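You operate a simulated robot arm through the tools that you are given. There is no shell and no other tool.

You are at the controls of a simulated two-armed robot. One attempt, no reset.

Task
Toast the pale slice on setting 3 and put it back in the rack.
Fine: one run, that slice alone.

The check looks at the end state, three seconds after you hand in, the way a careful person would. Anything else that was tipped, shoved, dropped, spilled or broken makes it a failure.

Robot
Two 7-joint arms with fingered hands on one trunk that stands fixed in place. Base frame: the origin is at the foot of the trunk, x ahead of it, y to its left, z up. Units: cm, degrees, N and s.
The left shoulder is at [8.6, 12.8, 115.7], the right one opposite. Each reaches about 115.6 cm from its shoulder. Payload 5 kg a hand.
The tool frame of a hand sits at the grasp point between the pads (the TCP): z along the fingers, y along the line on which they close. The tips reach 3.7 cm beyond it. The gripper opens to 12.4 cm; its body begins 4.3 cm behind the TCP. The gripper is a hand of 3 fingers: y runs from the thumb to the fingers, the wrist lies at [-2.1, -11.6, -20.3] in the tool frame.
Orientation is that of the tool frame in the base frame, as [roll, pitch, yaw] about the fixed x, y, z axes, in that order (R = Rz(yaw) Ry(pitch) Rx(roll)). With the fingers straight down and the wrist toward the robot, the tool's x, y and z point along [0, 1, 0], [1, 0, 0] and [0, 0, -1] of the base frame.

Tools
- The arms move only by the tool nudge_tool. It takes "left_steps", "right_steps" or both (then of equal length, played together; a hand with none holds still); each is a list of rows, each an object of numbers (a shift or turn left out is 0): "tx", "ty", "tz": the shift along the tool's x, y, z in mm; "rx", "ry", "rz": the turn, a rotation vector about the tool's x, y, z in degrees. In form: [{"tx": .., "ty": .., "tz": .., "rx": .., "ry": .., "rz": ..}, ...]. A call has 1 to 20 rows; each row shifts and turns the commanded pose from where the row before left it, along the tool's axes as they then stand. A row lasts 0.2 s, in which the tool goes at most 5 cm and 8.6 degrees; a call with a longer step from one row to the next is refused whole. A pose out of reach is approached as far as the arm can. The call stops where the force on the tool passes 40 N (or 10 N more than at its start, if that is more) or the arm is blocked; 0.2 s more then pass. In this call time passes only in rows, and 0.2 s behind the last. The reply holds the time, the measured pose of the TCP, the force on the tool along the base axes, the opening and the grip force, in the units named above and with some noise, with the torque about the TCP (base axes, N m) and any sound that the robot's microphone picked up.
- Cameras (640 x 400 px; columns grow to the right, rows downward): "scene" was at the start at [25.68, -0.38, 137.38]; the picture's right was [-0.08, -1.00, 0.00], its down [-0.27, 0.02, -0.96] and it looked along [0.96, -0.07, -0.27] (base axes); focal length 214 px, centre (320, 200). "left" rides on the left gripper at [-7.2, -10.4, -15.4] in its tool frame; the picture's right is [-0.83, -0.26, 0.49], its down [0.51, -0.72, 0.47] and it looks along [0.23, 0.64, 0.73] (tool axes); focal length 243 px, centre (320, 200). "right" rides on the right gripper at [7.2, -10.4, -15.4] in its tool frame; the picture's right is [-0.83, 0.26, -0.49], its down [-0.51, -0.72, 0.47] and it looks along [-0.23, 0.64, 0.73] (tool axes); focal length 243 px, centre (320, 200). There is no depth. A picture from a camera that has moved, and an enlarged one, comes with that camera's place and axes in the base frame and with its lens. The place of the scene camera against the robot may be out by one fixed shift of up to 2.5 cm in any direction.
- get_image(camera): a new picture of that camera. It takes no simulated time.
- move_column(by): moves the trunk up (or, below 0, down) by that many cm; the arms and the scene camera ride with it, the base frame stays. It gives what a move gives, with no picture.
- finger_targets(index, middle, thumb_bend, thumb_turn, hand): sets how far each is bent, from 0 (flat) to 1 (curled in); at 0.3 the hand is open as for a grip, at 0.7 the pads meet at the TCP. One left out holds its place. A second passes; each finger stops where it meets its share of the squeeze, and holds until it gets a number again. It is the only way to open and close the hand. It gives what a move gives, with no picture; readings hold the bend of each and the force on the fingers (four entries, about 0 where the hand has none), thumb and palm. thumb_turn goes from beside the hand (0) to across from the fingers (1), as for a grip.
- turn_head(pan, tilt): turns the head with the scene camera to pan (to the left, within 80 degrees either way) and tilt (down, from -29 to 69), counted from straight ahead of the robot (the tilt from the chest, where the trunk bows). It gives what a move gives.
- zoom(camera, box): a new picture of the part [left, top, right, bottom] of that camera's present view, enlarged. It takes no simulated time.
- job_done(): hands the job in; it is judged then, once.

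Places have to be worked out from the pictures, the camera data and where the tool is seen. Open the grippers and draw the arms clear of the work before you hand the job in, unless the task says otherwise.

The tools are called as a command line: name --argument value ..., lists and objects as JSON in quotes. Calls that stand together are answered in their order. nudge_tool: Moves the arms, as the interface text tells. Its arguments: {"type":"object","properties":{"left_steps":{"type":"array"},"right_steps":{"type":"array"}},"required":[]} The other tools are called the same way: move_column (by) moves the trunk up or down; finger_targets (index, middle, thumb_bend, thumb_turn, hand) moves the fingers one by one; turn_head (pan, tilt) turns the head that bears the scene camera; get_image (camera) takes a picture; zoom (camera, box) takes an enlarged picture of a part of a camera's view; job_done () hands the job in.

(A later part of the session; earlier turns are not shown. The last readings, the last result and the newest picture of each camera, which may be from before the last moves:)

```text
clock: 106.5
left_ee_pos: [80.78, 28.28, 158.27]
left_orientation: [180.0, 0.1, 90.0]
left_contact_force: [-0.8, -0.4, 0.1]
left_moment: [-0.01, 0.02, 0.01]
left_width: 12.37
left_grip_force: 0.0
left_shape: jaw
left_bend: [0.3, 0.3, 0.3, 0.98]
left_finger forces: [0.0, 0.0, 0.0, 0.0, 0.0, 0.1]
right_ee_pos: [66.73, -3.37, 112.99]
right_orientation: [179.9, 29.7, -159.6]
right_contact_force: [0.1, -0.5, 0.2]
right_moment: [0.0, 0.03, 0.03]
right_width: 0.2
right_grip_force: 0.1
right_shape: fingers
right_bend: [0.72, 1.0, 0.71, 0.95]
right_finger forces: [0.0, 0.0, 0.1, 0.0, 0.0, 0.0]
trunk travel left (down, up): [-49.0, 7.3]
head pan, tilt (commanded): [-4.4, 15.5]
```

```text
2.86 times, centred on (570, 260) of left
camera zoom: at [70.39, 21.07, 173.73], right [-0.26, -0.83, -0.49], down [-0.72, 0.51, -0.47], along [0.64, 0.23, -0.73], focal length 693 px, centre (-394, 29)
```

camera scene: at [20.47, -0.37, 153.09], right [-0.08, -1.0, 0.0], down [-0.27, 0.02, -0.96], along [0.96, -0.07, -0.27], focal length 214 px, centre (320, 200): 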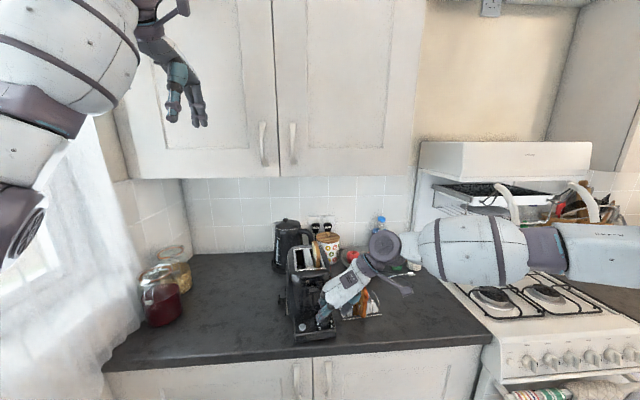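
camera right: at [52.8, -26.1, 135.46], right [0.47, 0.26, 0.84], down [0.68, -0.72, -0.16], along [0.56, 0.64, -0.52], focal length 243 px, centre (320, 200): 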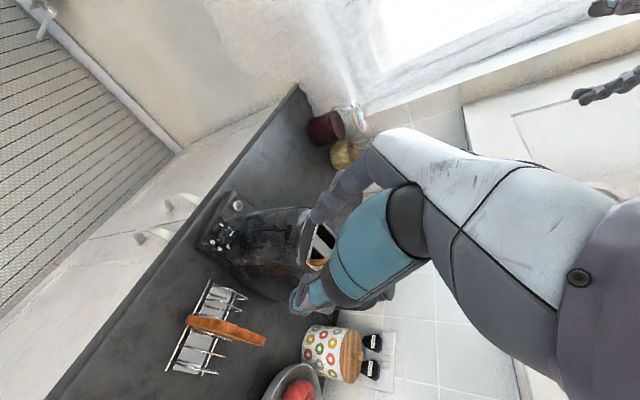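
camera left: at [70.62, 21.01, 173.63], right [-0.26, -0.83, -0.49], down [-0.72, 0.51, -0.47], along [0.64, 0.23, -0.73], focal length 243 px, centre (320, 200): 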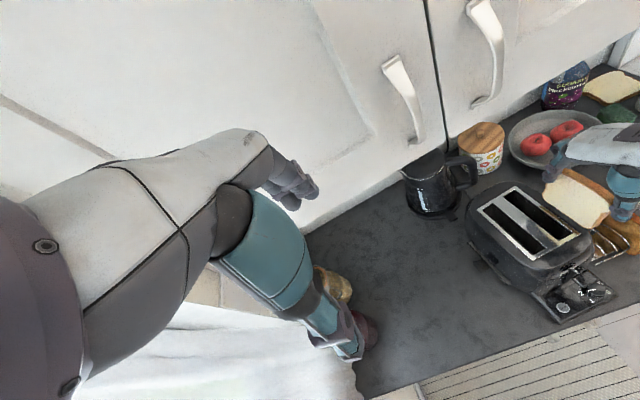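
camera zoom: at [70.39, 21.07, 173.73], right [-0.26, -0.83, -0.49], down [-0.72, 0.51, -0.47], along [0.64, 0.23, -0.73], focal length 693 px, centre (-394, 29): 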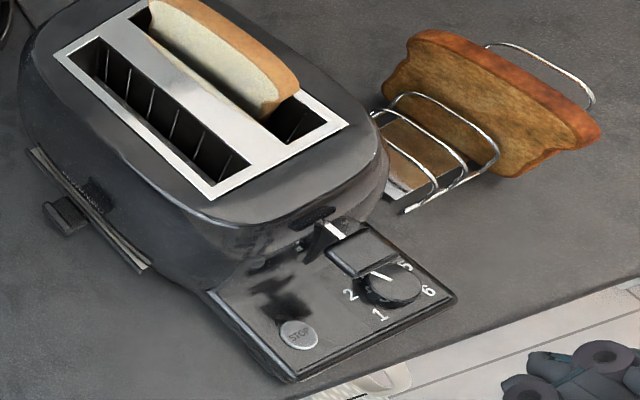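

The closed tips are ready. I move them over the lever paddle, staying above it.

nudge_tool --right_steps '[{"tx": -20.3, "ty": -6, "tz": 3}, {"tx": -20.3, "ty": -6, "tz": 3}, {"tx": -20.3, "ty": -6, "tz": 3}, {"tx": -20.3, "ty": -6, "tz": 3}]'

zoom --camera "scene" --box '[280, 240, 360, 320]'

zoom --camera "left" --box '[540, 200, 640, 310]'

get_image --camera "right"

```text
clock: 107.5
left_ee_pos: [80.84, 28.54, 158.35]
left_orientation: [179.9, 0.0, 89.9]
left_contact_force: [0.4, 0.5, -0.3]
left_moment: [-0.02, 0.01, -0.03]
left_width: 12.36
left_grip_force: 0.2
left_shape: jaw
left_bend: [0.3, 0.3, 0.3, 0.98]
left_finger forces: [0.1, 0.0, 0.0, 0.0, 0.0, 0.0]
right_ee_pos: [74.7, -3.06, 115.83]
right_orientation: [179.9, 29.7, -159.6]
right_contact_force: [0.3, -0.5, 0.4]
right_moment: [-0.02, 0.01, 0.02]
right_width: 0.23
right_grip_force: 0.0
right_shape: fingers
right_bend: [0.72, 1.0, 0.71, 0.95]
right_finger forces: [0.0, 0.0, 0.0, 0.1, 0.0, 0.0]
trunk travel left (down, up): [-49.0, 7.3]
head pan, tilt (commanded): [-4.4, 15.5]
```

```text
5.00 times, centred on (320, 280) of scene
camera zoom: at [20.43, -0.33, 153.09], right [-0.08, -1.0, 0.0], down [-0.27, 0.02, -0.96], along [0.96, -0.07, -0.27], focal length 1072 px, centre (320, -200)
```

zoom: 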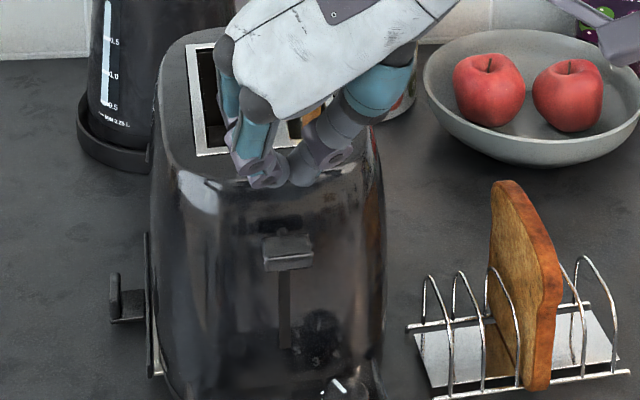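

```text
3.64 times, centred on (590, 255) of left
camera zoom: at [70.46, 21.18, 173.68], right [-0.26, -0.83, -0.49], down [-0.72, 0.51, -0.47], along [0.64, 0.23, -0.73], focal length 882 px, centre (-662, 0)
```

zoom: 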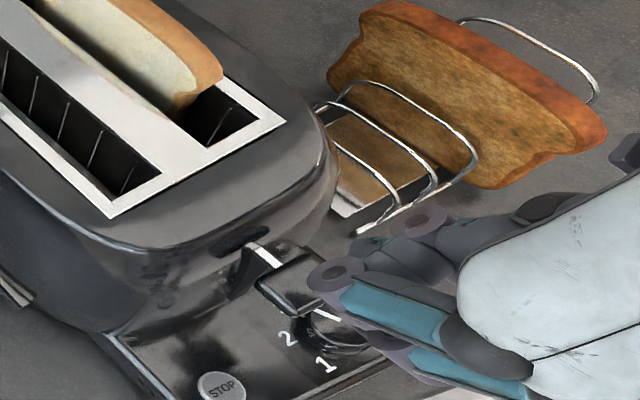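

```text
taken
camera right: at [65.42, -17.66, 125.52], right [0.36, 0.41, 0.84], down [0.88, -0.44, -0.16], along [0.3, 0.8, -0.52], focal length 243 px, centre (320, 200)
```

right: 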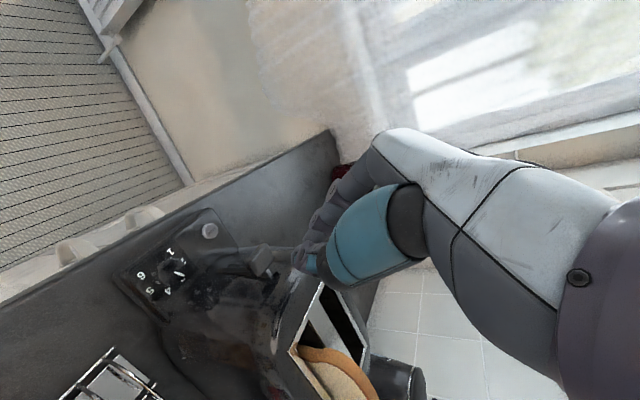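

The tips are 4.7 cm above the paddle, aligned within 4 mm. I descend 4 cm to just above it.

nudge_tool --right_steps '[{"tx": 5, "ty": -1, "tz": 8.7}, {"tx": 5, "ty": -1, "tz": 8.7}, {"tx": 5, "tz": 8.7}, {"tx": 4.5, "tz": 7.8}]'

zoom --camera "scene" --box '[290, 250, 350, 310]'

zoom --camera "left" --box '[540, 220, 620, 300]'

```text
clock: 108.5
left_ee_pos: [80.84, 28.31, 158.28]
left_orientation: [179.9, 0.1, 90.0]
left_contact_force: [-0.9, 0.2, -0.2]
left_moment: [0.04, 0.03, 0.01]
left_width: 12.39
left_grip_force: 0.0
left_shape: jaw
left_bend: [0.3, 0.3, 0.3, 0.98]
left_finger forces: [0.1, 0.1, 0.1, 0.0, 0.0, 0.1]
right_ee_pos: [74.71, -3.42, 111.91]
right_orientation: [180.0, 29.8, -159.4]
right_contact_force: [0.1, 0.3, -0.5]
right_moment: [-0.01, 0.01, 0.0]
right_width: 0.23
right_grip_force: 0.0
right_shape: fingers
right_bend: [0.72, 1.0, 0.71, 0.95]
right_finger forces: [0.1, 0.0, 0.1, 0.0, 0.0, 0.0]
trunk travel left (down, up): [-49.0, 7.3]
head pan, tilt (commanded): [-4.4, 15.5]
```

```text
6.67 times, centred on (320, 280) of scene
camera zoom: at [20.39, -0.39, 153.1], right [-0.08, -1.0, 0.0], down [-0.27, 0.02, -0.96], along [0.96, -0.07, -0.27], focal length 1430 px, centre (320, -333)
```

zoom: 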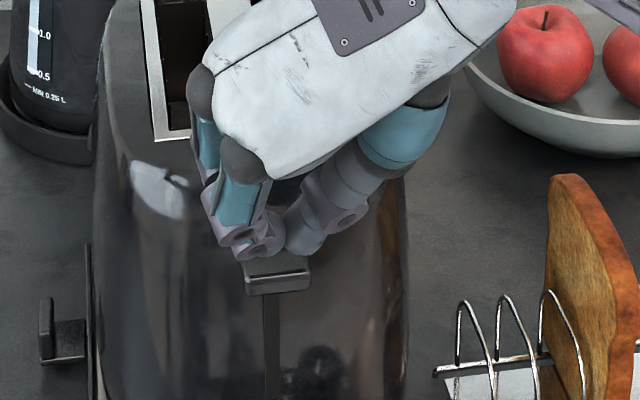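

```text
5.00 times, centred on (580, 260) of left
camera zoom: at [70.4, 21.11, 173.72], right [-0.26, -0.83, -0.49], down [-0.72, 0.51, -0.47], along [0.64, 0.23, -0.73], focal length 1213 px, centre (-980, -100)
```

zoom: 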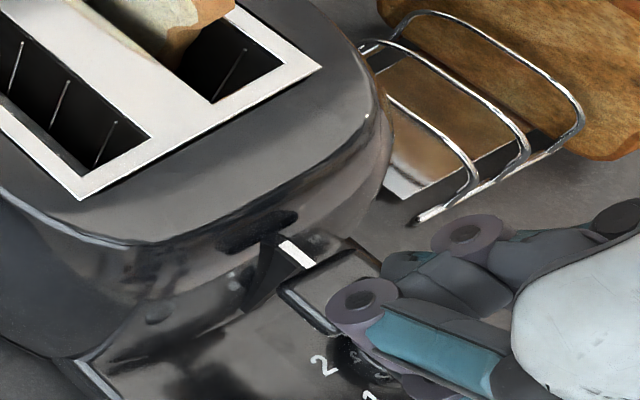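

Tips hover over the paddle's front half. I press down 5 cm in steps and watch force and sound.

nudge_tool --right_steps '[{"tx": 4, "tz": 7}, {"tx": 4, "tz": 7}, {"tx": 4, "tz": 7}, {"tx": 4, "tz": 7}, {"tx": 4, "tz": 7}, {"tx": 4, "tz": 7}]'

zoom --camera "scene" --box '[290, 250, 350, 310]'

zoom --camera "left" --box '[520, 180, 640, 310]'

```text
clock: 109.9
left_ee_pos: [80.84, 28.25, 158.36]
left_orientation: [180.0, 0.0, 90.0]
left_contact_force: [1.3, 0.3, 1.0]
left_moment: [0.01, -0.03, 0.01]
left_width: 12.36
left_grip_force: 0.1
left_shape: jaw
left_bend: [0.3, 0.3, 0.3, 0.98]
left_finger forces: [0.1, 0.0, 0.0, 0.0, 0.0, 0.0]
right_ee_pos: [74.75, -3.21, 107.21]
right_orientation: [180.0, 29.8, -159.6]
right_contact_force: [-0.1, -0.2, 1.9]
right_moment: [-0.05, 0.0, 0.01]
right_width: 0.21
right_grip_force: 0.1
right_shape: fingers
right_bend: [0.72, 1.0, 0.71, 0.95]
right_finger forces: [0.1, 0.1, 0.0, 0.0, 0.0, 0.0]
trunk travel left (down, up): [-49.0, 7.3]
head pan, tilt (commanded): [-4.4, 15.5]
```

```text
6.67 times, centred on (320, 280) of scene
camera zoom: at [20.35, -0.39, 153.11], right [-0.08, -1.0, 0.0], down [-0.27, 0.02, -0.96], along [0.96, -0.07, -0.27], focal length 1430 px, centre (320, -333)
```

zoom: 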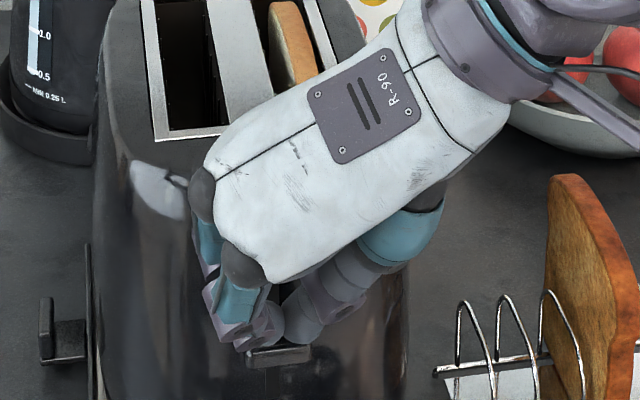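

```text
3.08 times, centred on (580, 245) of left
camera zoom: at [70.36, 21.12, 173.73], right [-0.26, -0.83, -0.49], down [-0.72, 0.51, -0.47], along [0.64, 0.23, -0.73], focal length 746 px, centre (-480, 62)
```

zoom: 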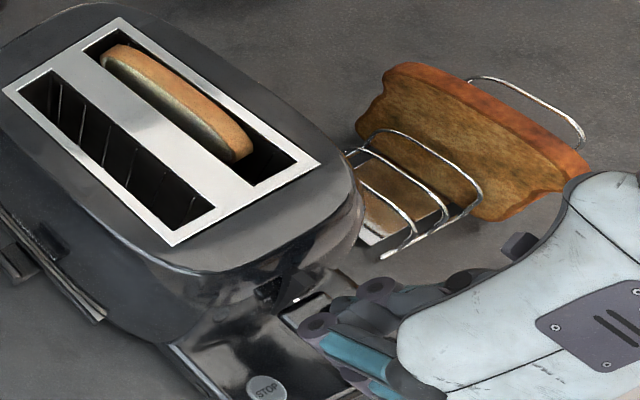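

The lever and slice are going down easily (≈2 N). I continue in small steps until it latches.

nudge_tool --right_steps '[{"tx": 2.5, "tz": 4.35}, {"tx": 2.5, "tz": 4.35}, {"tx": 2.5, "tz": 4.35}, {"tx": 2.5, "tz": 4.35}]'

zoom --camera "scene" --box '[290, 260, 350, 320]'

zoom --camera "left" --box '[520, 180, 640, 310]'

```text
clock: 110.9
left_ee_pos: [80.83, 28.31, 158.35]
left_orientation: [-180.0, 0.0, 90.1]
left_contact_force: [-0.3, -0.1, -0.1]
left_moment: [-0.03, 0.01, 0.02]
left_width: 12.36
left_grip_force: 0.1
left_shape: jaw
left_bend: [0.3, 0.3, 0.3, 0.98]
left_finger forces: [0.0, 0.0, 0.0, 0.0, 0.0, 0.0]
right_ee_pos: [74.69, -3.39, 105.12]
right_orientation: [179.9, 29.7, -159.5]
right_contact_force: [0.5, -0.4, -0.7]
right_moment: [0.01, 0.0, -0.02]
right_width: 0.23
right_grip_force: 0.1
right_shape: fingers
right_bend: [0.72, 1.0, 0.71, 0.95]
right_finger forces: [0.1, 0.0, 0.1, 0.1, 0.1, 0.0]
trunk travel left (down, up): [-49.0, 7.3]
head pan, tilt (commanded): [-4.4, 15.5]
```

```text
6.67 times, centred on (320, 290) of scene
camera zoom: at [20.42, -0.38, 153.09], right [-0.08, -1.0, 0.0], down [-0.27, 0.02, -0.96], along [0.96, -0.07, -0.27], focal length 1430 px, centre (320, -400)
```

zoom: 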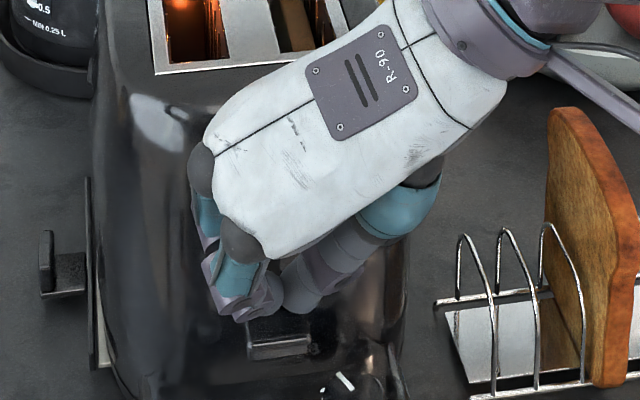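

```text
3.08 times, centred on (580, 245) of left
camera zoom: at [70.44, 21.12, 173.68], right [-0.26, -0.83, -0.49], down [-0.72, 0.51, -0.47], along [0.64, 0.23, -0.73], focal length 746 px, centre (-480, 62)
```

zoom: 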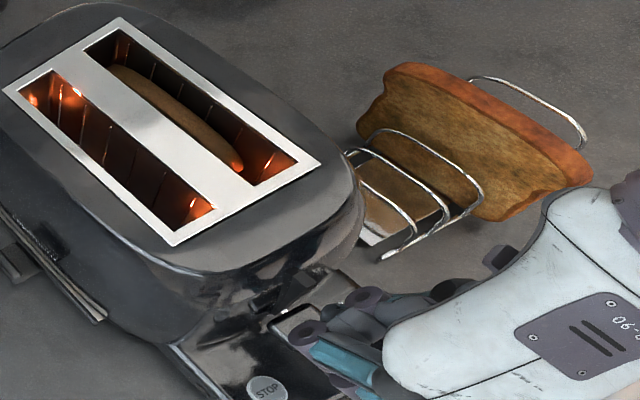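

The elements glow and the lever stays down: the toaster has latched and is toasting on 3. I withdraw the hand up and toward the robot, clear of the toaster.

nudge_tool --right_steps '[{"tz": -10}, {"tz": -20}, {"tz": -25}, {"tz": -25}, {"tz": -25}, {"tz": -25}, {"tz": -20}]'

zoom --camera "scene" --box '[270, 220, 400, 340]'

zoom --camera "left" --box '[460, 150, 640, 320]'

```text
clock: 112.5
left_ee_pos: [80.79, 28.22, 158.51]
left_orientation: [179.9, -0.1, 90.0]
left_contact_force: [-0.6, 0.4, -0.2]
left_moment: [0.02, -0.04, 0.02]
left_width: 12.38
left_grip_force: 0.0
left_shape: jaw
left_bend: [0.3, 0.3, 0.3, 0.98]
left_finger forces: [0.1, 0.0, 0.1, 0.0, 0.0, 0.0]
right_ee_pos: [67.54, -5.62, 118.42]
right_orientation: [179.9, 29.7, -159.5]
right_contact_force: [0.6, -1.0, -0.2]
right_moment: [0.01, 0.02, -0.01]
right_width: 0.23
right_grip_force: 0.1
right_shape: fingers
right_bend: [0.72, 1.0, 0.71, 0.95]
right_finger forces: [0.0, 0.1, 0.1, 0.0, 0.0, 0.0]
trunk travel left (down, up): [-49.0, 7.3]
head pan, tilt (commanded): [-4.4, 15.5]
```

```text
3.33 times, centred on (335, 280) of scene
camera zoom: at [20.26, -0.37, 153.13], right [-0.08, -1.0, 0.0], down [-0.27, 0.02, -0.96], along [0.96, -0.07, -0.27], focal length 715 px, centre (270, -67)
```

zoom: 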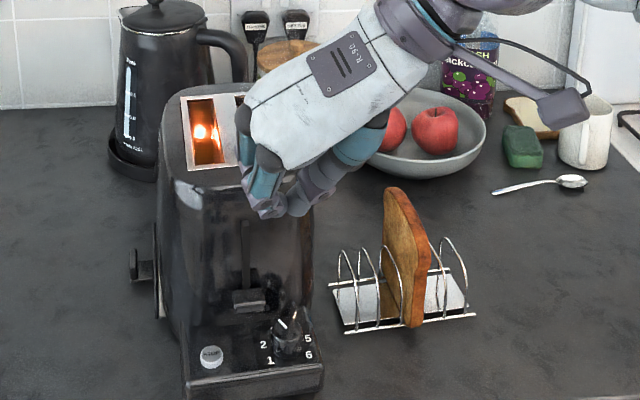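

```text
2.35 times, centred on (550, 235) of left
camera zoom: at [70.24, 21.13, 173.8], right [-0.26, -0.83, -0.49], down [-0.72, 0.51, -0.47], along [0.64, 0.23, -0.73], focal length 571 px, centre (-221, 118)
```

zoom: 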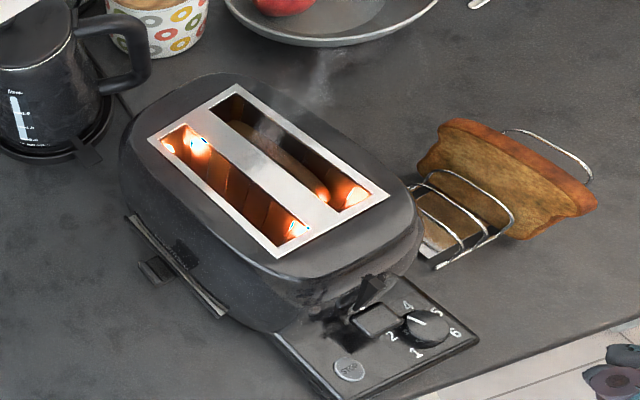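

Toasting is under way. While waiting I move the right hand away to the right and return it to the leaning end-grip orientation.

nudge_tool --right_steps '[{"tx": 7.2, "ty": -23.8, "tz": -20}, {"tx": 7.2, "ty": -23.8, "tz": -20}, {"tx": 7.2, "ty": -23.8, "tz": -20}, {"tx": 7.2, "ty": -23.8, "tz": -20}, {"tx": 7.2, "ty": -23.8, "tz": -20}, {"ry": 6}, {"ry": 6}, {"ry": 6}, {"ry": 6}, {"ry": 5.7}]'

nudge_tool --right_steps '[{"rz": 7.75}, {"rz": 7.75}, {"rz": 7.75}, {"rz": 7.75}, {"rz": 7.75}, {"rz": 7.75}, {"rz": 7.75}, {"rz": 7.75}, {"rz": 7.75}, {"rz": 7.75}, {"rz": 7.75}, {"rz": 7.75}, {"rz": 7.75}, {"rz": 7.75}]'

finger_targets --hand "right" --index 0.28 --middle 0.2 --thumb_bend 0.3 --thumb_turn 1.0

nudge_tool --right_steps '[{"ry": 7.4}, {"ry": 7.4}, {"ry": 7.3}]'

zoom --camera "scene" --box '[270, 220, 420, 350]'

zoom --camera "left" --box '[460, 150, 640, 320]'

```text
clock: 114.7
left_ee_pos: [81.09, 28.39, 158.24]
left_orientation: [-179.8, 0.1, 90.0]
left_contact_force: [0.0, 0.3, -1.2]
left_moment: [-0.02, 0.04, 0.04]
left_width: 12.38
left_grip_force: 0.1
left_shape: jaw
left_bend: [0.3, 0.3, 0.3, 0.98]
left_finger forces: [0.0, 0.0, 0.1, 0.0, 0.0, 0.0]
right_ee_pos: [64.45, -19.84, 124.96]
right_orientation: [179.9, -0.2, -159.7]
right_contact_force: [0.2, -0.4, 0.0]
right_moment: [0.0, 0.03, 0.0]
right_width: 0.21
right_grip_force: 0.1
right_shape: fingers
right_bend: [0.72, 1.0, 0.71, 0.95]
right_finger forces: [0.1, 0.0, 0.0, 0.0, 0.0, 0.0]
trunk travel left (down, up): [-49.0, 7.3]
head pan, tilt (commanded): [-4.4, 15.5]
```

```text
clock: 117.7
left_ee_pos: [80.84, 28.58, 158.41]
left_orientation: [179.9, 0.1, 90.0]
left_contact_force: [0.4, -0.5, -0.1]
left_moment: [-0.01, -0.02, -0.01]
left_width: 12.35
left_grip_force: 0.0
left_shape: jaw
left_bend: [0.3, 0.3, 0.3, 0.98]
left_finger forces: [0.1, 0.0, 0.1, 0.1, 0.0, 0.0]
right_ee_pos: [64.26, -19.73, 125.17]
right_orientation: [-180.0, 0.0, 91.7]
right_contact_force: [-0.5, 0.1, 0.1]
right_moment: [-0.02, 0.0, 0.02]
right_width: 0.23
right_grip_force: 0.1
right_shape: fingers
right_bend: [0.72, 1.0, 0.71, 0.95]
right_finger forces: [0.0, 0.1, 0.1, 0.0, 0.0, 0.1]
trunk travel left (down, up): [-49.0, 7.3]
head pan, tilt (commanded): [-4.4, 15.5]
```

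```text
clock: 118.7
left_ee_pos: [80.89, 28.41, 158.4]
left_orientation: [179.9, 0.1, 89.9]
left_contact_force: [0.4, 0.1, -0.4]
left_moment: [0.0, -0.01, 0.0]
left_width: 12.35
left_grip_force: 0.0
left_shape: jaw
left_bend: [0.3, 0.3, 0.3, 0.98]
left_finger forces: [0.0, 0.0, 0.1, 0.0, 0.0, 0.0]
right_ee_pos: [64.28, -19.79, 125.15]
right_orientation: [-179.9, -0.1, 91.9]
right_contact_force: [-0.3, 0.9, 0.6]
right_moment: [-0.02, 0.01, 0.01]
right_width: 13.21
right_grip_force: 0.1
right_shape: fingers
right_bend: [0.28, 0.2, 0.3, 0.98]
right_finger forces: [0.0, 0.0, 0.0, 0.1, 0.0, 0.0]
trunk travel left (down, up): [-49.0, 7.3]
head pan, tilt (commanded): [-4.4, 15.5]
```

```text
clock: 119.5
left_ee_pos: [80.79, 28.24, 158.4]
left_orientation: [-180.0, 0.0, 90.0]
left_contact_force: [0.4, 0.1, 0.0]
left_moment: [0.04, 0.02, 0.03]
left_width: 12.37
left_grip_force: 0.1
left_shape: jaw
left_bend: [0.3, 0.3, 0.3, 0.98]
left_finger forces: [0.1, 0.0, 0.0, 0.0, 0.1, 0.0]
right_ee_pos: [64.44, -19.96, 125.19]
right_orientation: [180.0, -22.4, 91.9]
right_contact_force: [0.0, 0.0, 0.0]
right_moment: [0.02, -0.01, 0.0]
right_width: 13.21
right_grip_force: 0.0
right_shape: fingers
right_bend: [0.28, 0.2, 0.3, 0.98]
right_finger forces: [0.1, 0.0, 0.0, 0.1, 0.0, 0.0]
trunk travel left (down, up): [-49.0, 7.3]
head pan, tilt (commanded): [-4.4, 15.5]
```

```text
3.08 times, centred on (345, 285) of scene
camera zoom: at [20.38, -0.45, 153.1], right [-0.08, -1.0, 0.0], down [-0.27, 0.02, -0.96], along [0.96, -0.07, -0.27], focal length 660 px, centre (243, -62)
```

zoom: 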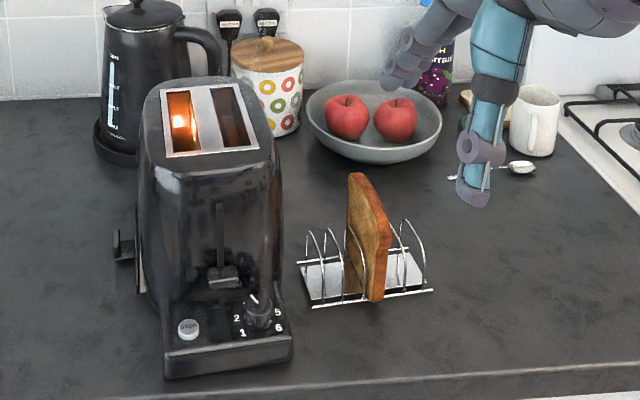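

```text
2.35 times, centred on (550, 235) of left
camera zoom: at [70.39, 21.04, 173.72], right [-0.26, -0.83, -0.49], down [-0.72, 0.51, -0.47], along [0.64, 0.23, -0.73], focal length 571 px, centre (-221, 118)
```

zoom: 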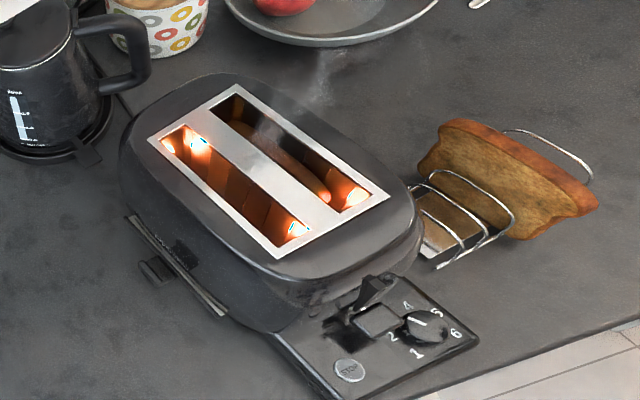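

The slice is in and glowing; hand is ready. I wait, holding still, listening for the pop.

nudge_tool --right_steps '[{"tz": 0}, {"tz": 0}, {"tz": 0}, {"tz": 0}, {"tz": 0}, {"tz": 0}, {"tz": 0}, {"tz": 0}, {"tz": 0}, {"tz": 0}, {"tz": 0}, {"tz": 0}, {"tz": 0}, {"tz": 0}, {"tz": 0}, {"tz": 0}, {"tz": 0}, {"tz": 0}, {"tz": 0}, {"tz": 0}]'

nudge_tool --right_steps '[{"tz": 0}, {"tz": 0}, {"tz": 0}, {"tz": 0}, {"tz": 0}, {"tz": 0}, {"tz": 0}, {"tz": 0}, {"tz": 0}, {"tz": 0}, {"tz": 0}, {"tz": 0}, {"tz": 0}, {"tz": 0}, {"tz": 0}, {"tz": 0}, {"tz": 0}, {"tz": 0}, {"tz": 0}, {"tz": 0}]'

zoom --camera "left" --box '[460, 150, 640, 320]'

```text
clock: 123.7
left_ee_pos: [80.83, 28.31, 158.46]
left_orientation: [-179.9, 0.0, 90.0]
left_contact_force: [0.6, 0.6, 0.0]
left_moment: [0.0, -0.02, 0.0]
left_width: 12.38
left_grip_force: 0.0
left_shape: jaw
left_bend: [0.3, 0.3, 0.3, 0.98]
left_finger forces: [0.0, 0.0, 0.1, 0.0, 0.0, 0.1]
right_ee_pos: [64.39, -20.01, 125.17]
right_orientation: [180.0, -22.2, 91.9]
right_contact_force: [-0.2, 1.0, 0.4]
right_moment: [0.02, -0.03, 0.03]
right_width: 13.2
right_grip_force: 0.0
right_shape: fingers
right_bend: [0.28, 0.2, 0.3, 0.98]
right_finger forces: [0.0, 0.1, 0.0, 0.0, 0.0, 0.0]
trunk travel left (down, up): [-49.0, 7.3]
head pan, tilt (commanded): [-4.4, 15.5]
heard: pop
```

```text
clock: 127.9
left_ee_pos: [80.67, 28.32, 158.41]
left_orientation: [179.9, 0.0, 90.0]
left_contact_force: [-0.9, 0.3, 0.5]
left_moment: [0.03, -0.01, 0.0]
left_width: 12.38
left_grip_force: 0.0
left_shape: jaw
left_bend: [0.3, 0.3, 0.3, 0.98]
left_finger forces: [0.1, 0.0, 0.0, 0.1, 0.1, 0.0]
right_ee_pos: [64.3, -19.8, 125.06]
right_orientation: [-179.9, -22.2, 92.0]
right_contact_force: [-0.9, -0.3, -1.2]
right_moment: [0.02, 0.0, 0.0]
right_width: 13.22
right_grip_force: 0.1
right_shape: fingers
right_bend: [0.28, 0.2, 0.3, 0.98]
right_finger forces: [0.0, 0.1, 0.0, 0.0, 0.1, 0.1]
trunk travel left (down, up): [-49.0, 7.3]
head pan, tilt (commanded): [-4.4, 15.5]
```

```text
2.35 times, centred on (550, 235) of left
camera zoom: at [70.38, 21.13, 173.73], right [-0.26, -0.83, -0.49], down [-0.72, 0.51, -0.47], along [0.64, 0.23, -0.73], focal length 571 px, centre (-221, 118)
```

zoom: 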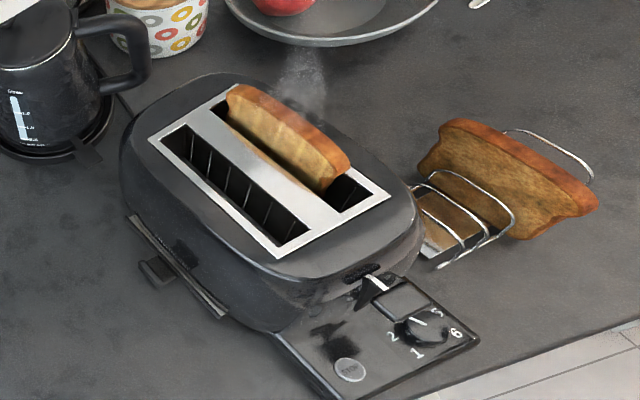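

Pop – the toast is up and golden. I bring the leaning open hand back over the toast, at height.

nudge_tool --right_steps '[{"tx": 8, "ty": 17, "tz": 2}, {"tx": 13, "ty": 28, "tz": 3}, {"tx": 14, "ty": 30, "tz": 3.3}, {"tx": 14, "ty": 30, "tz": 3.3}, {"tx": 14, "ty": 30, "tz": 3.3}, {"tx": 14, "ty": 30, "tz": 3.3}, {"tx": 14, "ty": 30, "tz": 3.3}, {"tx": 14, "ty": 30, "tz": 3.3}, {"tx": 13, "ty": 28, "tz": 3}, {"tx": 7.8, "ty": 18, "tz": 2}]'

zoom --camera "left" --box '[480, 150, 600, 270]'

zoom --camera "scene" --box '[295, 215, 355, 285]'

zoom --camera "right" --box '[170, 190, 330, 350]'

```text
clock: 130.1
left_ee_pos: [81.07, 28.3, 158.2]
left_orientation: [-179.7, 0.1, 90.0]
left_contact_force: [1.6, 0.8, 0.0]
left_moment: [0.03, 0.03, 0.03]
left_width: 12.39
left_grip_force: 0.0
left_shape: jaw
left_bend: [0.3, 0.3, 0.3, 0.98]
left_finger forces: [0.0, 0.0, 0.1, 0.1, 0.0, 0.0]
right_ee_pos: [91.14, -6.26, 126.7]
right_orientation: [-179.8, -22.1, 91.7]
right_contact_force: [0.1, 0.2, 0.0]
right_moment: [-0.01, 0.04, -0.05]
right_width: 13.22
right_grip_force: 0.1
right_shape: fingers
right_bend: [0.28, 0.2, 0.3, 0.98]
right_finger forces: [0.0, 0.1, 0.0, 0.0, 0.0, 0.0]
trunk travel left (down, up): [-49.0, 7.3]
head pan, tilt (commanded): [-4.4, 15.5]
```

```text
3.33 times, centred on (540, 210) of left
camera zoom: at [70.71, 21.08, 173.5], right [-0.26, -0.83, -0.49], down [-0.72, 0.51, -0.47], along [0.64, 0.23, -0.73], focal length 809 px, centre (-413, 167)
```

zoom: 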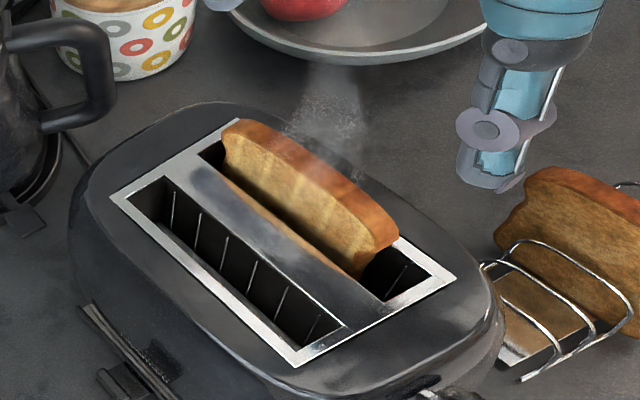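

```text
5.71 times, centred on (325, 250) of scene
camera zoom: at [20.6, -0.4, 153.04], right [-0.08, -1.0, 0.0], down [-0.27, 0.02, -0.96], along [0.96, -0.07, -0.27], focal length 1226 px, centre (291, -86)
```

zoom: 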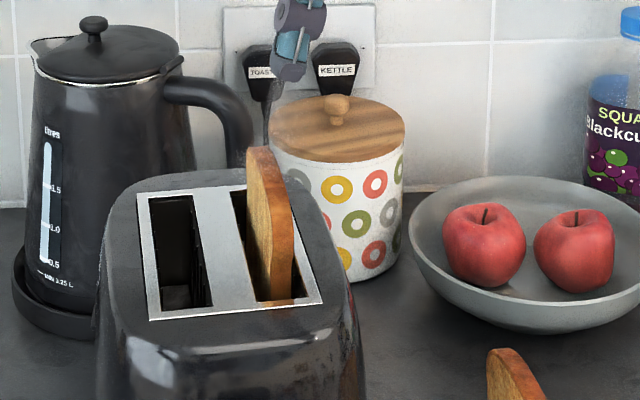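

```text
2.50 times, centred on (250, 270) of right
camera zoom: at [80.96, -5.62, 143.71], right [0.29, -0.95, 0.14], down [-0.71, -0.32, -0.63], along [0.64, 0.08, -0.77], focal length 606 px, centre (495, 25)
```

zoom: 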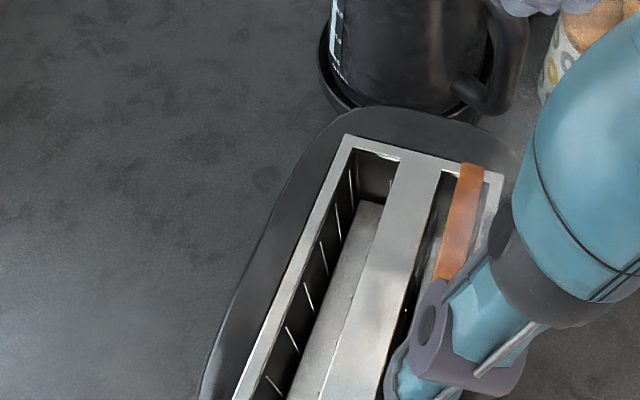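

The toast stands in the slot where it was released. I lower the open hand around it to about 2 cm above the grip height and check alignment.

nudge_tool --right_steps '[{"tx": -5.8, "tz": 14.15}, {"tx": -5.8, "tz": 14.15}, {"tx": -5.8, "tz": 14.15}, {"tx": -5.8, "tz": 14.15}, {"tx": -5.8, "tz": 14.15}, {"tx": -5.8, "tz": 14.15}, {"tx": -4, "tz": 9.8}]'

zoom --camera "left" --box '[490, 160, 590, 260]'

zoom --camera "scene" --box '[300, 225, 345, 280]'

zoom --camera "right" --box '[200, 190, 320, 340]'

```text
clock: 131.7
left_ee_pos: [80.75, 28.23, 158.34]
left_orientation: [180.0, 0.1, 90.0]
left_contact_force: [0.4, 0.1, 0.1]
left_moment: [-0.01, -0.01, -0.02]
left_width: 12.37
left_grip_force: 0.0
left_shape: jaw
left_bend: [0.3, 0.3, 0.3, 0.98]
left_finger forces: [0.1, 0.0, 0.0, 0.0, 0.0, 0.0]
right_ee_pos: [91.05, -6.18, 116.86]
right_orientation: [179.9, -22.2, 91.9]
right_contact_force: [0.7, 0.0, -0.7]
right_moment: [-0.02, 0.04, -0.01]
right_width: 13.22
right_grip_force: 0.1
right_shape: fingers
right_bend: [0.28, 0.2, 0.3, 0.98]
right_finger forces: [0.1, 0.1, 0.0, 0.1, 0.0, 0.1]
trunk travel left (down, up): [-49.0, 7.3]
head pan, tilt (commanded): [-4.4, 15.5]
```

```text
4.00 times, centred on (540, 210) of left
camera zoom: at [70.37, 21.12, 173.73], right [-0.26, -0.83, -0.49], down [-0.72, 0.51, -0.47], along [0.64, 0.23, -0.73], focal length 970 px, centre (-560, 160)
```

zoom: 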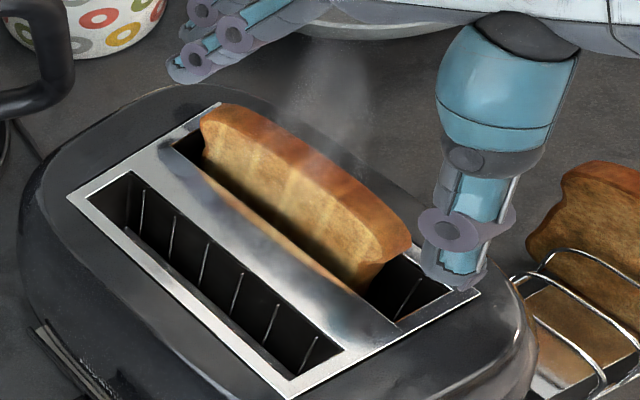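

```text
7.27 times, centred on (322, 252) of scene
camera zoom: at [20.36, -0.38, 153.11], right [-0.08, -1.0, 0.0], down [-0.27, 0.02, -0.96], along [0.96, -0.07, -0.27], focal length 1560 px, centre (302, -182)
```

zoom: 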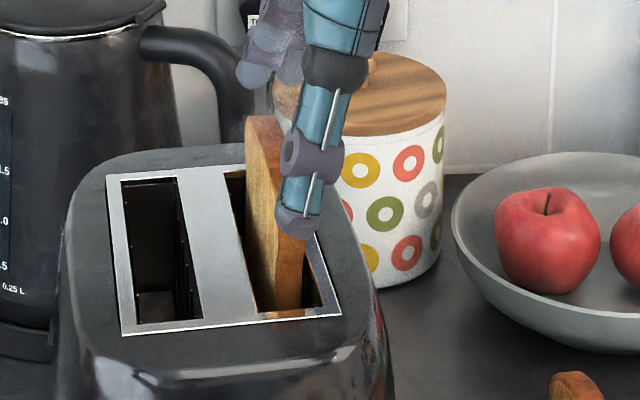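

```text
2.67 times, centred on (260, 265) of right
camera zoom: at [80.68, -5.58, 133.73], right [0.29, -0.95, 0.14], down [-0.71, -0.32, -0.63], along [0.64, 0.08, -0.77], focal length 647 px, centre (480, 27)
```

zoom: 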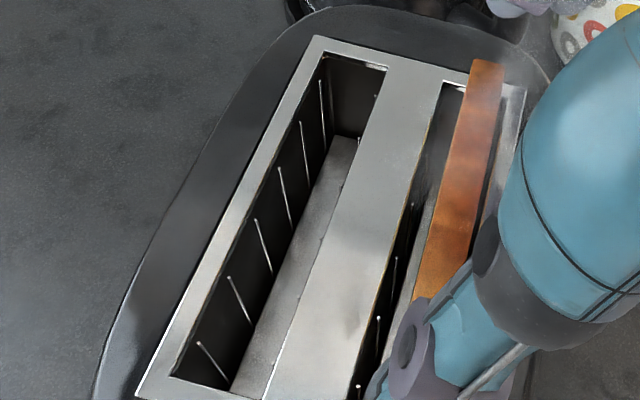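

The toast sits between thumb and index much as at release. I go down the last 2.2 cm and close in small stages.

nudge_tool --right_steps '[{"tx": -2.8, "tz": 6.8}, {"tx": -2.8, "tz": 6.8}, {"tx": -2.8, "tz": 6.8}]'

finger_targets --hand "right" --index 0.32 --thumb_bend 0.35

zoom --camera "left" --box '[490, 160, 590, 260]'

zoom --camera "scene" --box '[300, 225, 345, 280]'

```text
clock: 132.5
left_ee_pos: [80.8, 28.4, 158.29]
left_orientation: [179.9, 0.1, 90.0]
left_contact_force: [-0.2, 0.2, -1.2]
left_moment: [0.03, -0.03, 0.0]
left_width: 12.36
left_grip_force: 0.1
left_shape: jaw
left_bend: [0.3, 0.3, 0.3, 0.98]
left_finger forces: [0.1, 0.0, 0.0, 0.0, 0.0, 0.0]
right_ee_pos: [90.86, -6.09, 114.59]
right_orientation: [180.0, -22.2, 91.9]
right_contact_force: [-0.1, -0.8, -0.7]
right_moment: [0.0, 0.01, -0.04]
right_width: 13.2
right_grip_force: 0.0
right_shape: fingers
right_bend: [0.28, 0.2, 0.3, 0.98]
right_finger forces: [0.1, 0.1, 0.0, 0.0, 0.0, 0.0]
trunk travel left (down, up): [-49.0, 7.3]
head pan, tilt (commanded): [-4.4, 15.5]
```

```text
clock: 133.5
left_ee_pos: [80.78, 28.48, 158.43]
left_orientation: [179.9, -0.1, 89.9]
left_contact_force: [0.3, 0.0, -0.5]
left_moment: [-0.02, 0.0, 0.03]
left_width: 12.38
left_grip_force: 0.1
left_shape: jaw
left_bend: [0.3, 0.3, 0.3, 0.98]
left_finger forces: [0.0, 0.1, 0.0, 0.0, 0.0, 0.0]
right_ee_pos: [90.88, -6.13, 114.74]
right_orientation: [-179.9, -22.2, 91.9]
right_contact_force: [1.4, -0.7, 0.2]
right_moment: [0.0, 0.0, 0.0]
right_width: 11.9
right_grip_force: 0.1
right_shape: fingers
right_bend: [0.32, 0.2, 0.35, 0.98]
right_finger forces: [0.0, 0.0, 0.0, 0.0, 0.0, 0.0]
trunk travel left (down, up): [-49.0, 7.3]
head pan, tilt (commanded): [-4.4, 15.5]
```

```text
4.00 times, centred on (540, 210) of left
camera zoom: at [70.37, 21.13, 173.73], right [-0.26, -0.83, -0.49], down [-0.72, 0.51, -0.47], along [0.64, 0.23, -0.73], focal length 970 px, centre (-560, 160)
```

zoom: 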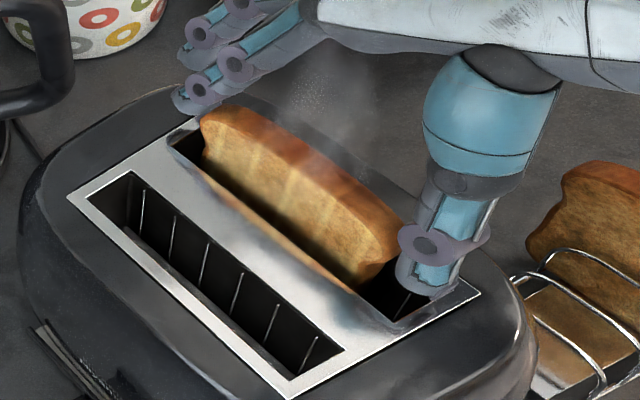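

```text
7.27 times, centred on (322, 252) of scene
camera zoom: at [20.36, -0.37, 153.11], right [-0.08, -1.0, 0.0], down [-0.27, 0.02, -0.96], along [0.96, -0.07, -0.27], focal length 1560 px, centre (302, -182)
```

zoom: 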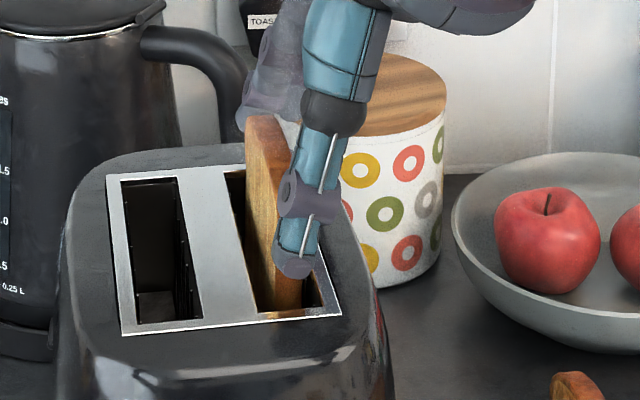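

I check the index–far-end alignment closely before closing further.

zoom --camera "scene" --box '[307, 230, 337, 262]'

zoom --camera "left" --box '[500, 160, 560, 220]'

```text
12.50 times, centred on (322, 246) of scene
camera zoom: at [20.36, -0.37, 153.11], right [-0.08, -1.0, 0.0], down [-0.27, 0.02, -0.96], along [0.96, -0.07, -0.27], focal length 2681 px, centre (295, -375)
```

zoom: 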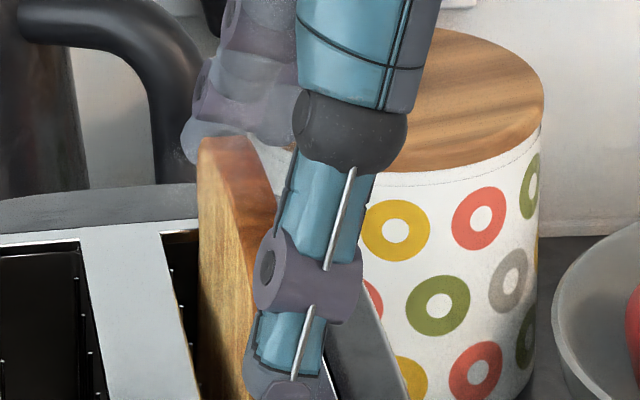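

```text
6.67 times, centred on (530, 190) of left
camera zoom: at [70.37, 21.13, 173.73], right [-0.26, -0.83, -0.49], down [-0.72, 0.51, -0.47], along [0.64, 0.23, -0.73], focal length 1618 px, centre (-1080, 267)
```

zoom: 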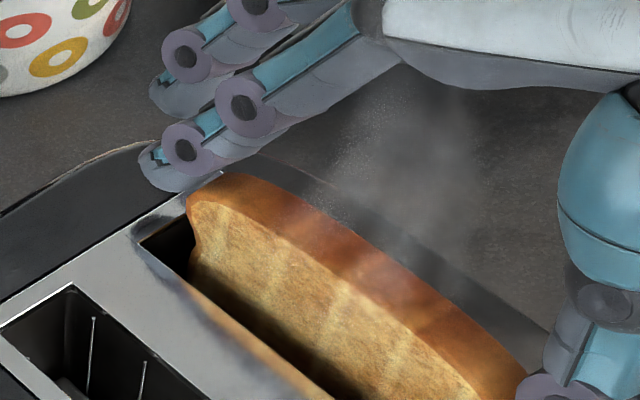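

Index sits right behind the far end, thumb in front of the near end. I close further to contact.

finger_targets --hand "right" --index 0.35 --thumb_bend 0.385

zoom --camera "left" --box '[490, 160, 590, 260]'

zoom --camera "scene" --box '[300, 225, 345, 280]'

```text
clock: 134.5
left_ee_pos: [80.79, 28.27, 158.4]
left_orientation: [-180.0, 0.1, 90.0]
left_contact_force: [-0.1, 0.6, -0.2]
left_moment: [-0.01, -0.01, -0.03]
left_width: 12.36
left_grip_force: 0.1
left_shape: jaw
left_bend: [0.3, 0.3, 0.3, 0.98]
left_finger forces: [0.0, 0.0, 0.0, 0.0, 0.0, 0.1]
right_ee_pos: [90.89, -6.15, 114.69]
right_orientation: [180.0, -22.2, 91.9]
right_contact_force: [0.3, 1.0, 0.4]
right_moment: [0.03, 0.01, 0.0]
right_width: 11.35
right_grip_force: 1.5
right_shape: fingers
right_bend: [0.34, 0.2, 0.37, 0.98]
right_finger forces: [1.3, 0.0, 0.1, 0.1, 1.4, 0.0]
trunk travel left (down, up): [-49.0, 7.3]
head pan, tilt (commanded): [-4.4, 15.5]
```

```text
4.00 times, centred on (540, 210) of left
camera zoom: at [70.37, 21.13, 173.73], right [-0.26, -0.83, -0.49], down [-0.72, 0.51, -0.47], along [0.64, 0.23, -0.73], focal length 970 px, centre (-560, 160)
```

zoom: 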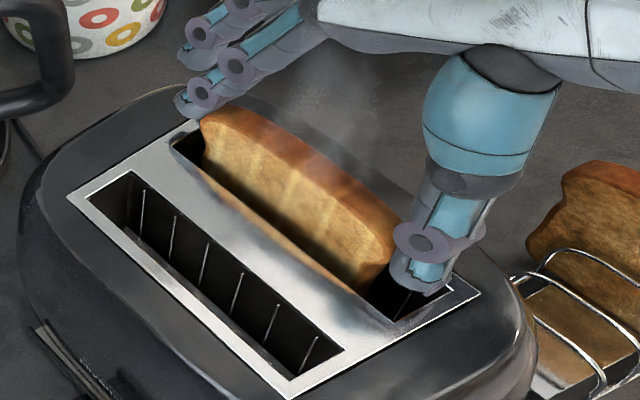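

```text
7.27 times, centred on (322, 252) of scene
camera zoom: at [20.36, -0.37, 153.11], right [-0.08, -1.0, 0.0], down [-0.27, 0.02, -0.96], along [0.96, -0.07, -0.27], focal length 1560 px, centre (302, -182)
```

zoom: 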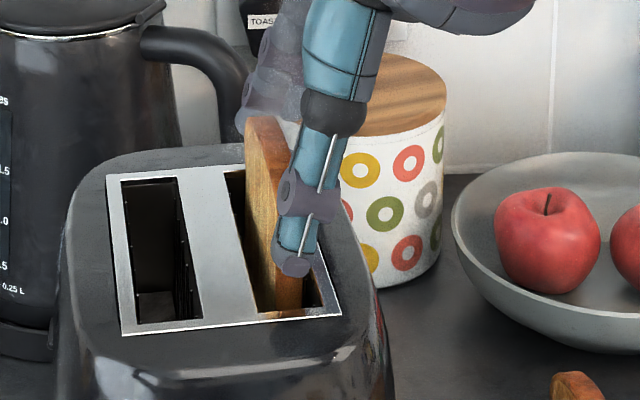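

Contact at both ends with the same width as before (11.4 cm). I firm up to ~4.5 N and lift straight up 4 cm.

finger_targets --hand "right" --index 0.385 --thumb_bend 0.42

nudge_tool --right_steps '[{"tx": 1.1, "tz": -2.8}, {"tx": 1.9, "tz": -4.6}, {"tx": 3.0, "tz": -7.4}, {"tx": 3.7, "tz": -9.3}, {"tx": 3.7, "tz": -9.3}]'

zoom --camera "left" --box '[490, 150, 590, 250]'

zoom --camera "scene" --box '[300, 215, 345, 280]'

```text
clock: 135.5
left_ee_pos: [80.88, 28.4, 158.39]
left_orientation: [-180.0, 0.0, 90.0]
left_contact_force: [-0.7, -0.2, 1.1]
left_moment: [0.03, -0.01, 0.02]
left_width: 12.36
left_grip_force: 0.0
left_shape: jaw
left_bend: [0.3, 0.3, 0.3, 0.98]
left_finger forces: [0.0, 0.0, 0.1, 0.0, 0.0, 0.1]
right_ee_pos: [90.89, -6.14, 114.63]
right_orientation: [180.0, -22.2, 92.0]
right_contact_force: [-0.3, -0.3, 0.8]
right_moment: [-0.02, 0.05, 0.0]
right_width: 11.17
right_grip_force: 4.3
right_shape: fingers
right_bend: [0.34, 0.2, 0.38, 0.99]
right_finger forces: [4.0, 0.1, 0.0, 0.0, 4.8, 0.0]
trunk travel left (down, up): [-49.0, 7.3]
head pan, tilt (commanded): [-4.4, 15.5]
```

```text
clock: 136.7
left_ee_pos: [80.77, 28.32, 158.51]
left_orientation: [180.0, 0.0, 90.0]
left_contact_force: [-0.8, 0.4, 0.2]
left_moment: [0.01, 0.01, -0.01]
left_width: 12.39
left_grip_force: 0.0
left_shape: jaw
left_bend: [0.3, 0.3, 0.3, 0.98]
left_finger forces: [0.1, 0.0, 0.0, 0.0, 0.1, 0.0]
right_ee_pos: [91.0, -6.1, 118.26]
right_orientation: [-179.9, -22.3, 92.0]
right_contact_force: [0.2, -0.1, -0.9]
right_moment: [-0.05, -0.03, -0.03]
right_width: 11.15
right_grip_force: 3.5
right_shape: fingers
right_bend: [0.34, 0.2, 0.38, 0.99]
right_finger forces: [4.3, 0.0, 0.0, 0.0, 4.4, 0.0]
trunk travel left (down, up): [-49.0, 7.3]
head pan, tilt (commanded): [-4.4, 15.5]
```

```text
4.00 times, centred on (540, 200) of left
camera zoom: at [70.35, 21.14, 173.74], right [-0.26, -0.83, -0.49], down [-0.72, 0.51, -0.47], along [0.64, 0.23, -0.73], focal length 970 px, centre (-560, 200)
```

zoom: 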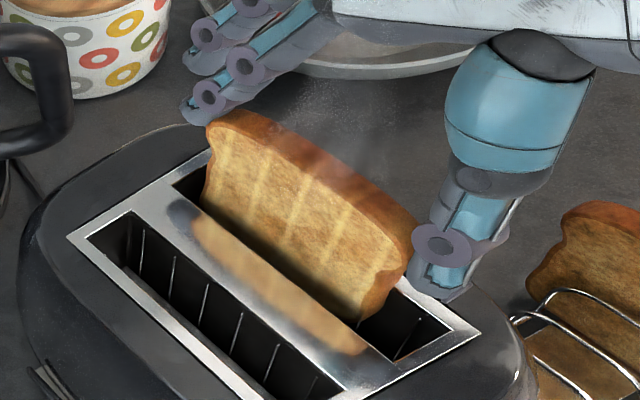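

```text
6.15 times, centred on (322, 248) of scene
camera zoom: at [20.34, -0.37, 153.11], right [-0.08, -1.0, 0.0], down [-0.27, 0.02, -0.96], along [0.96, -0.07, -0.27], focal length 1320 px, centre (305, -92)
```

zoom: 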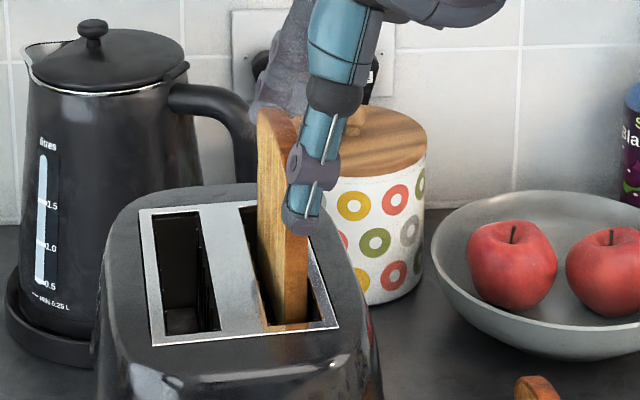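

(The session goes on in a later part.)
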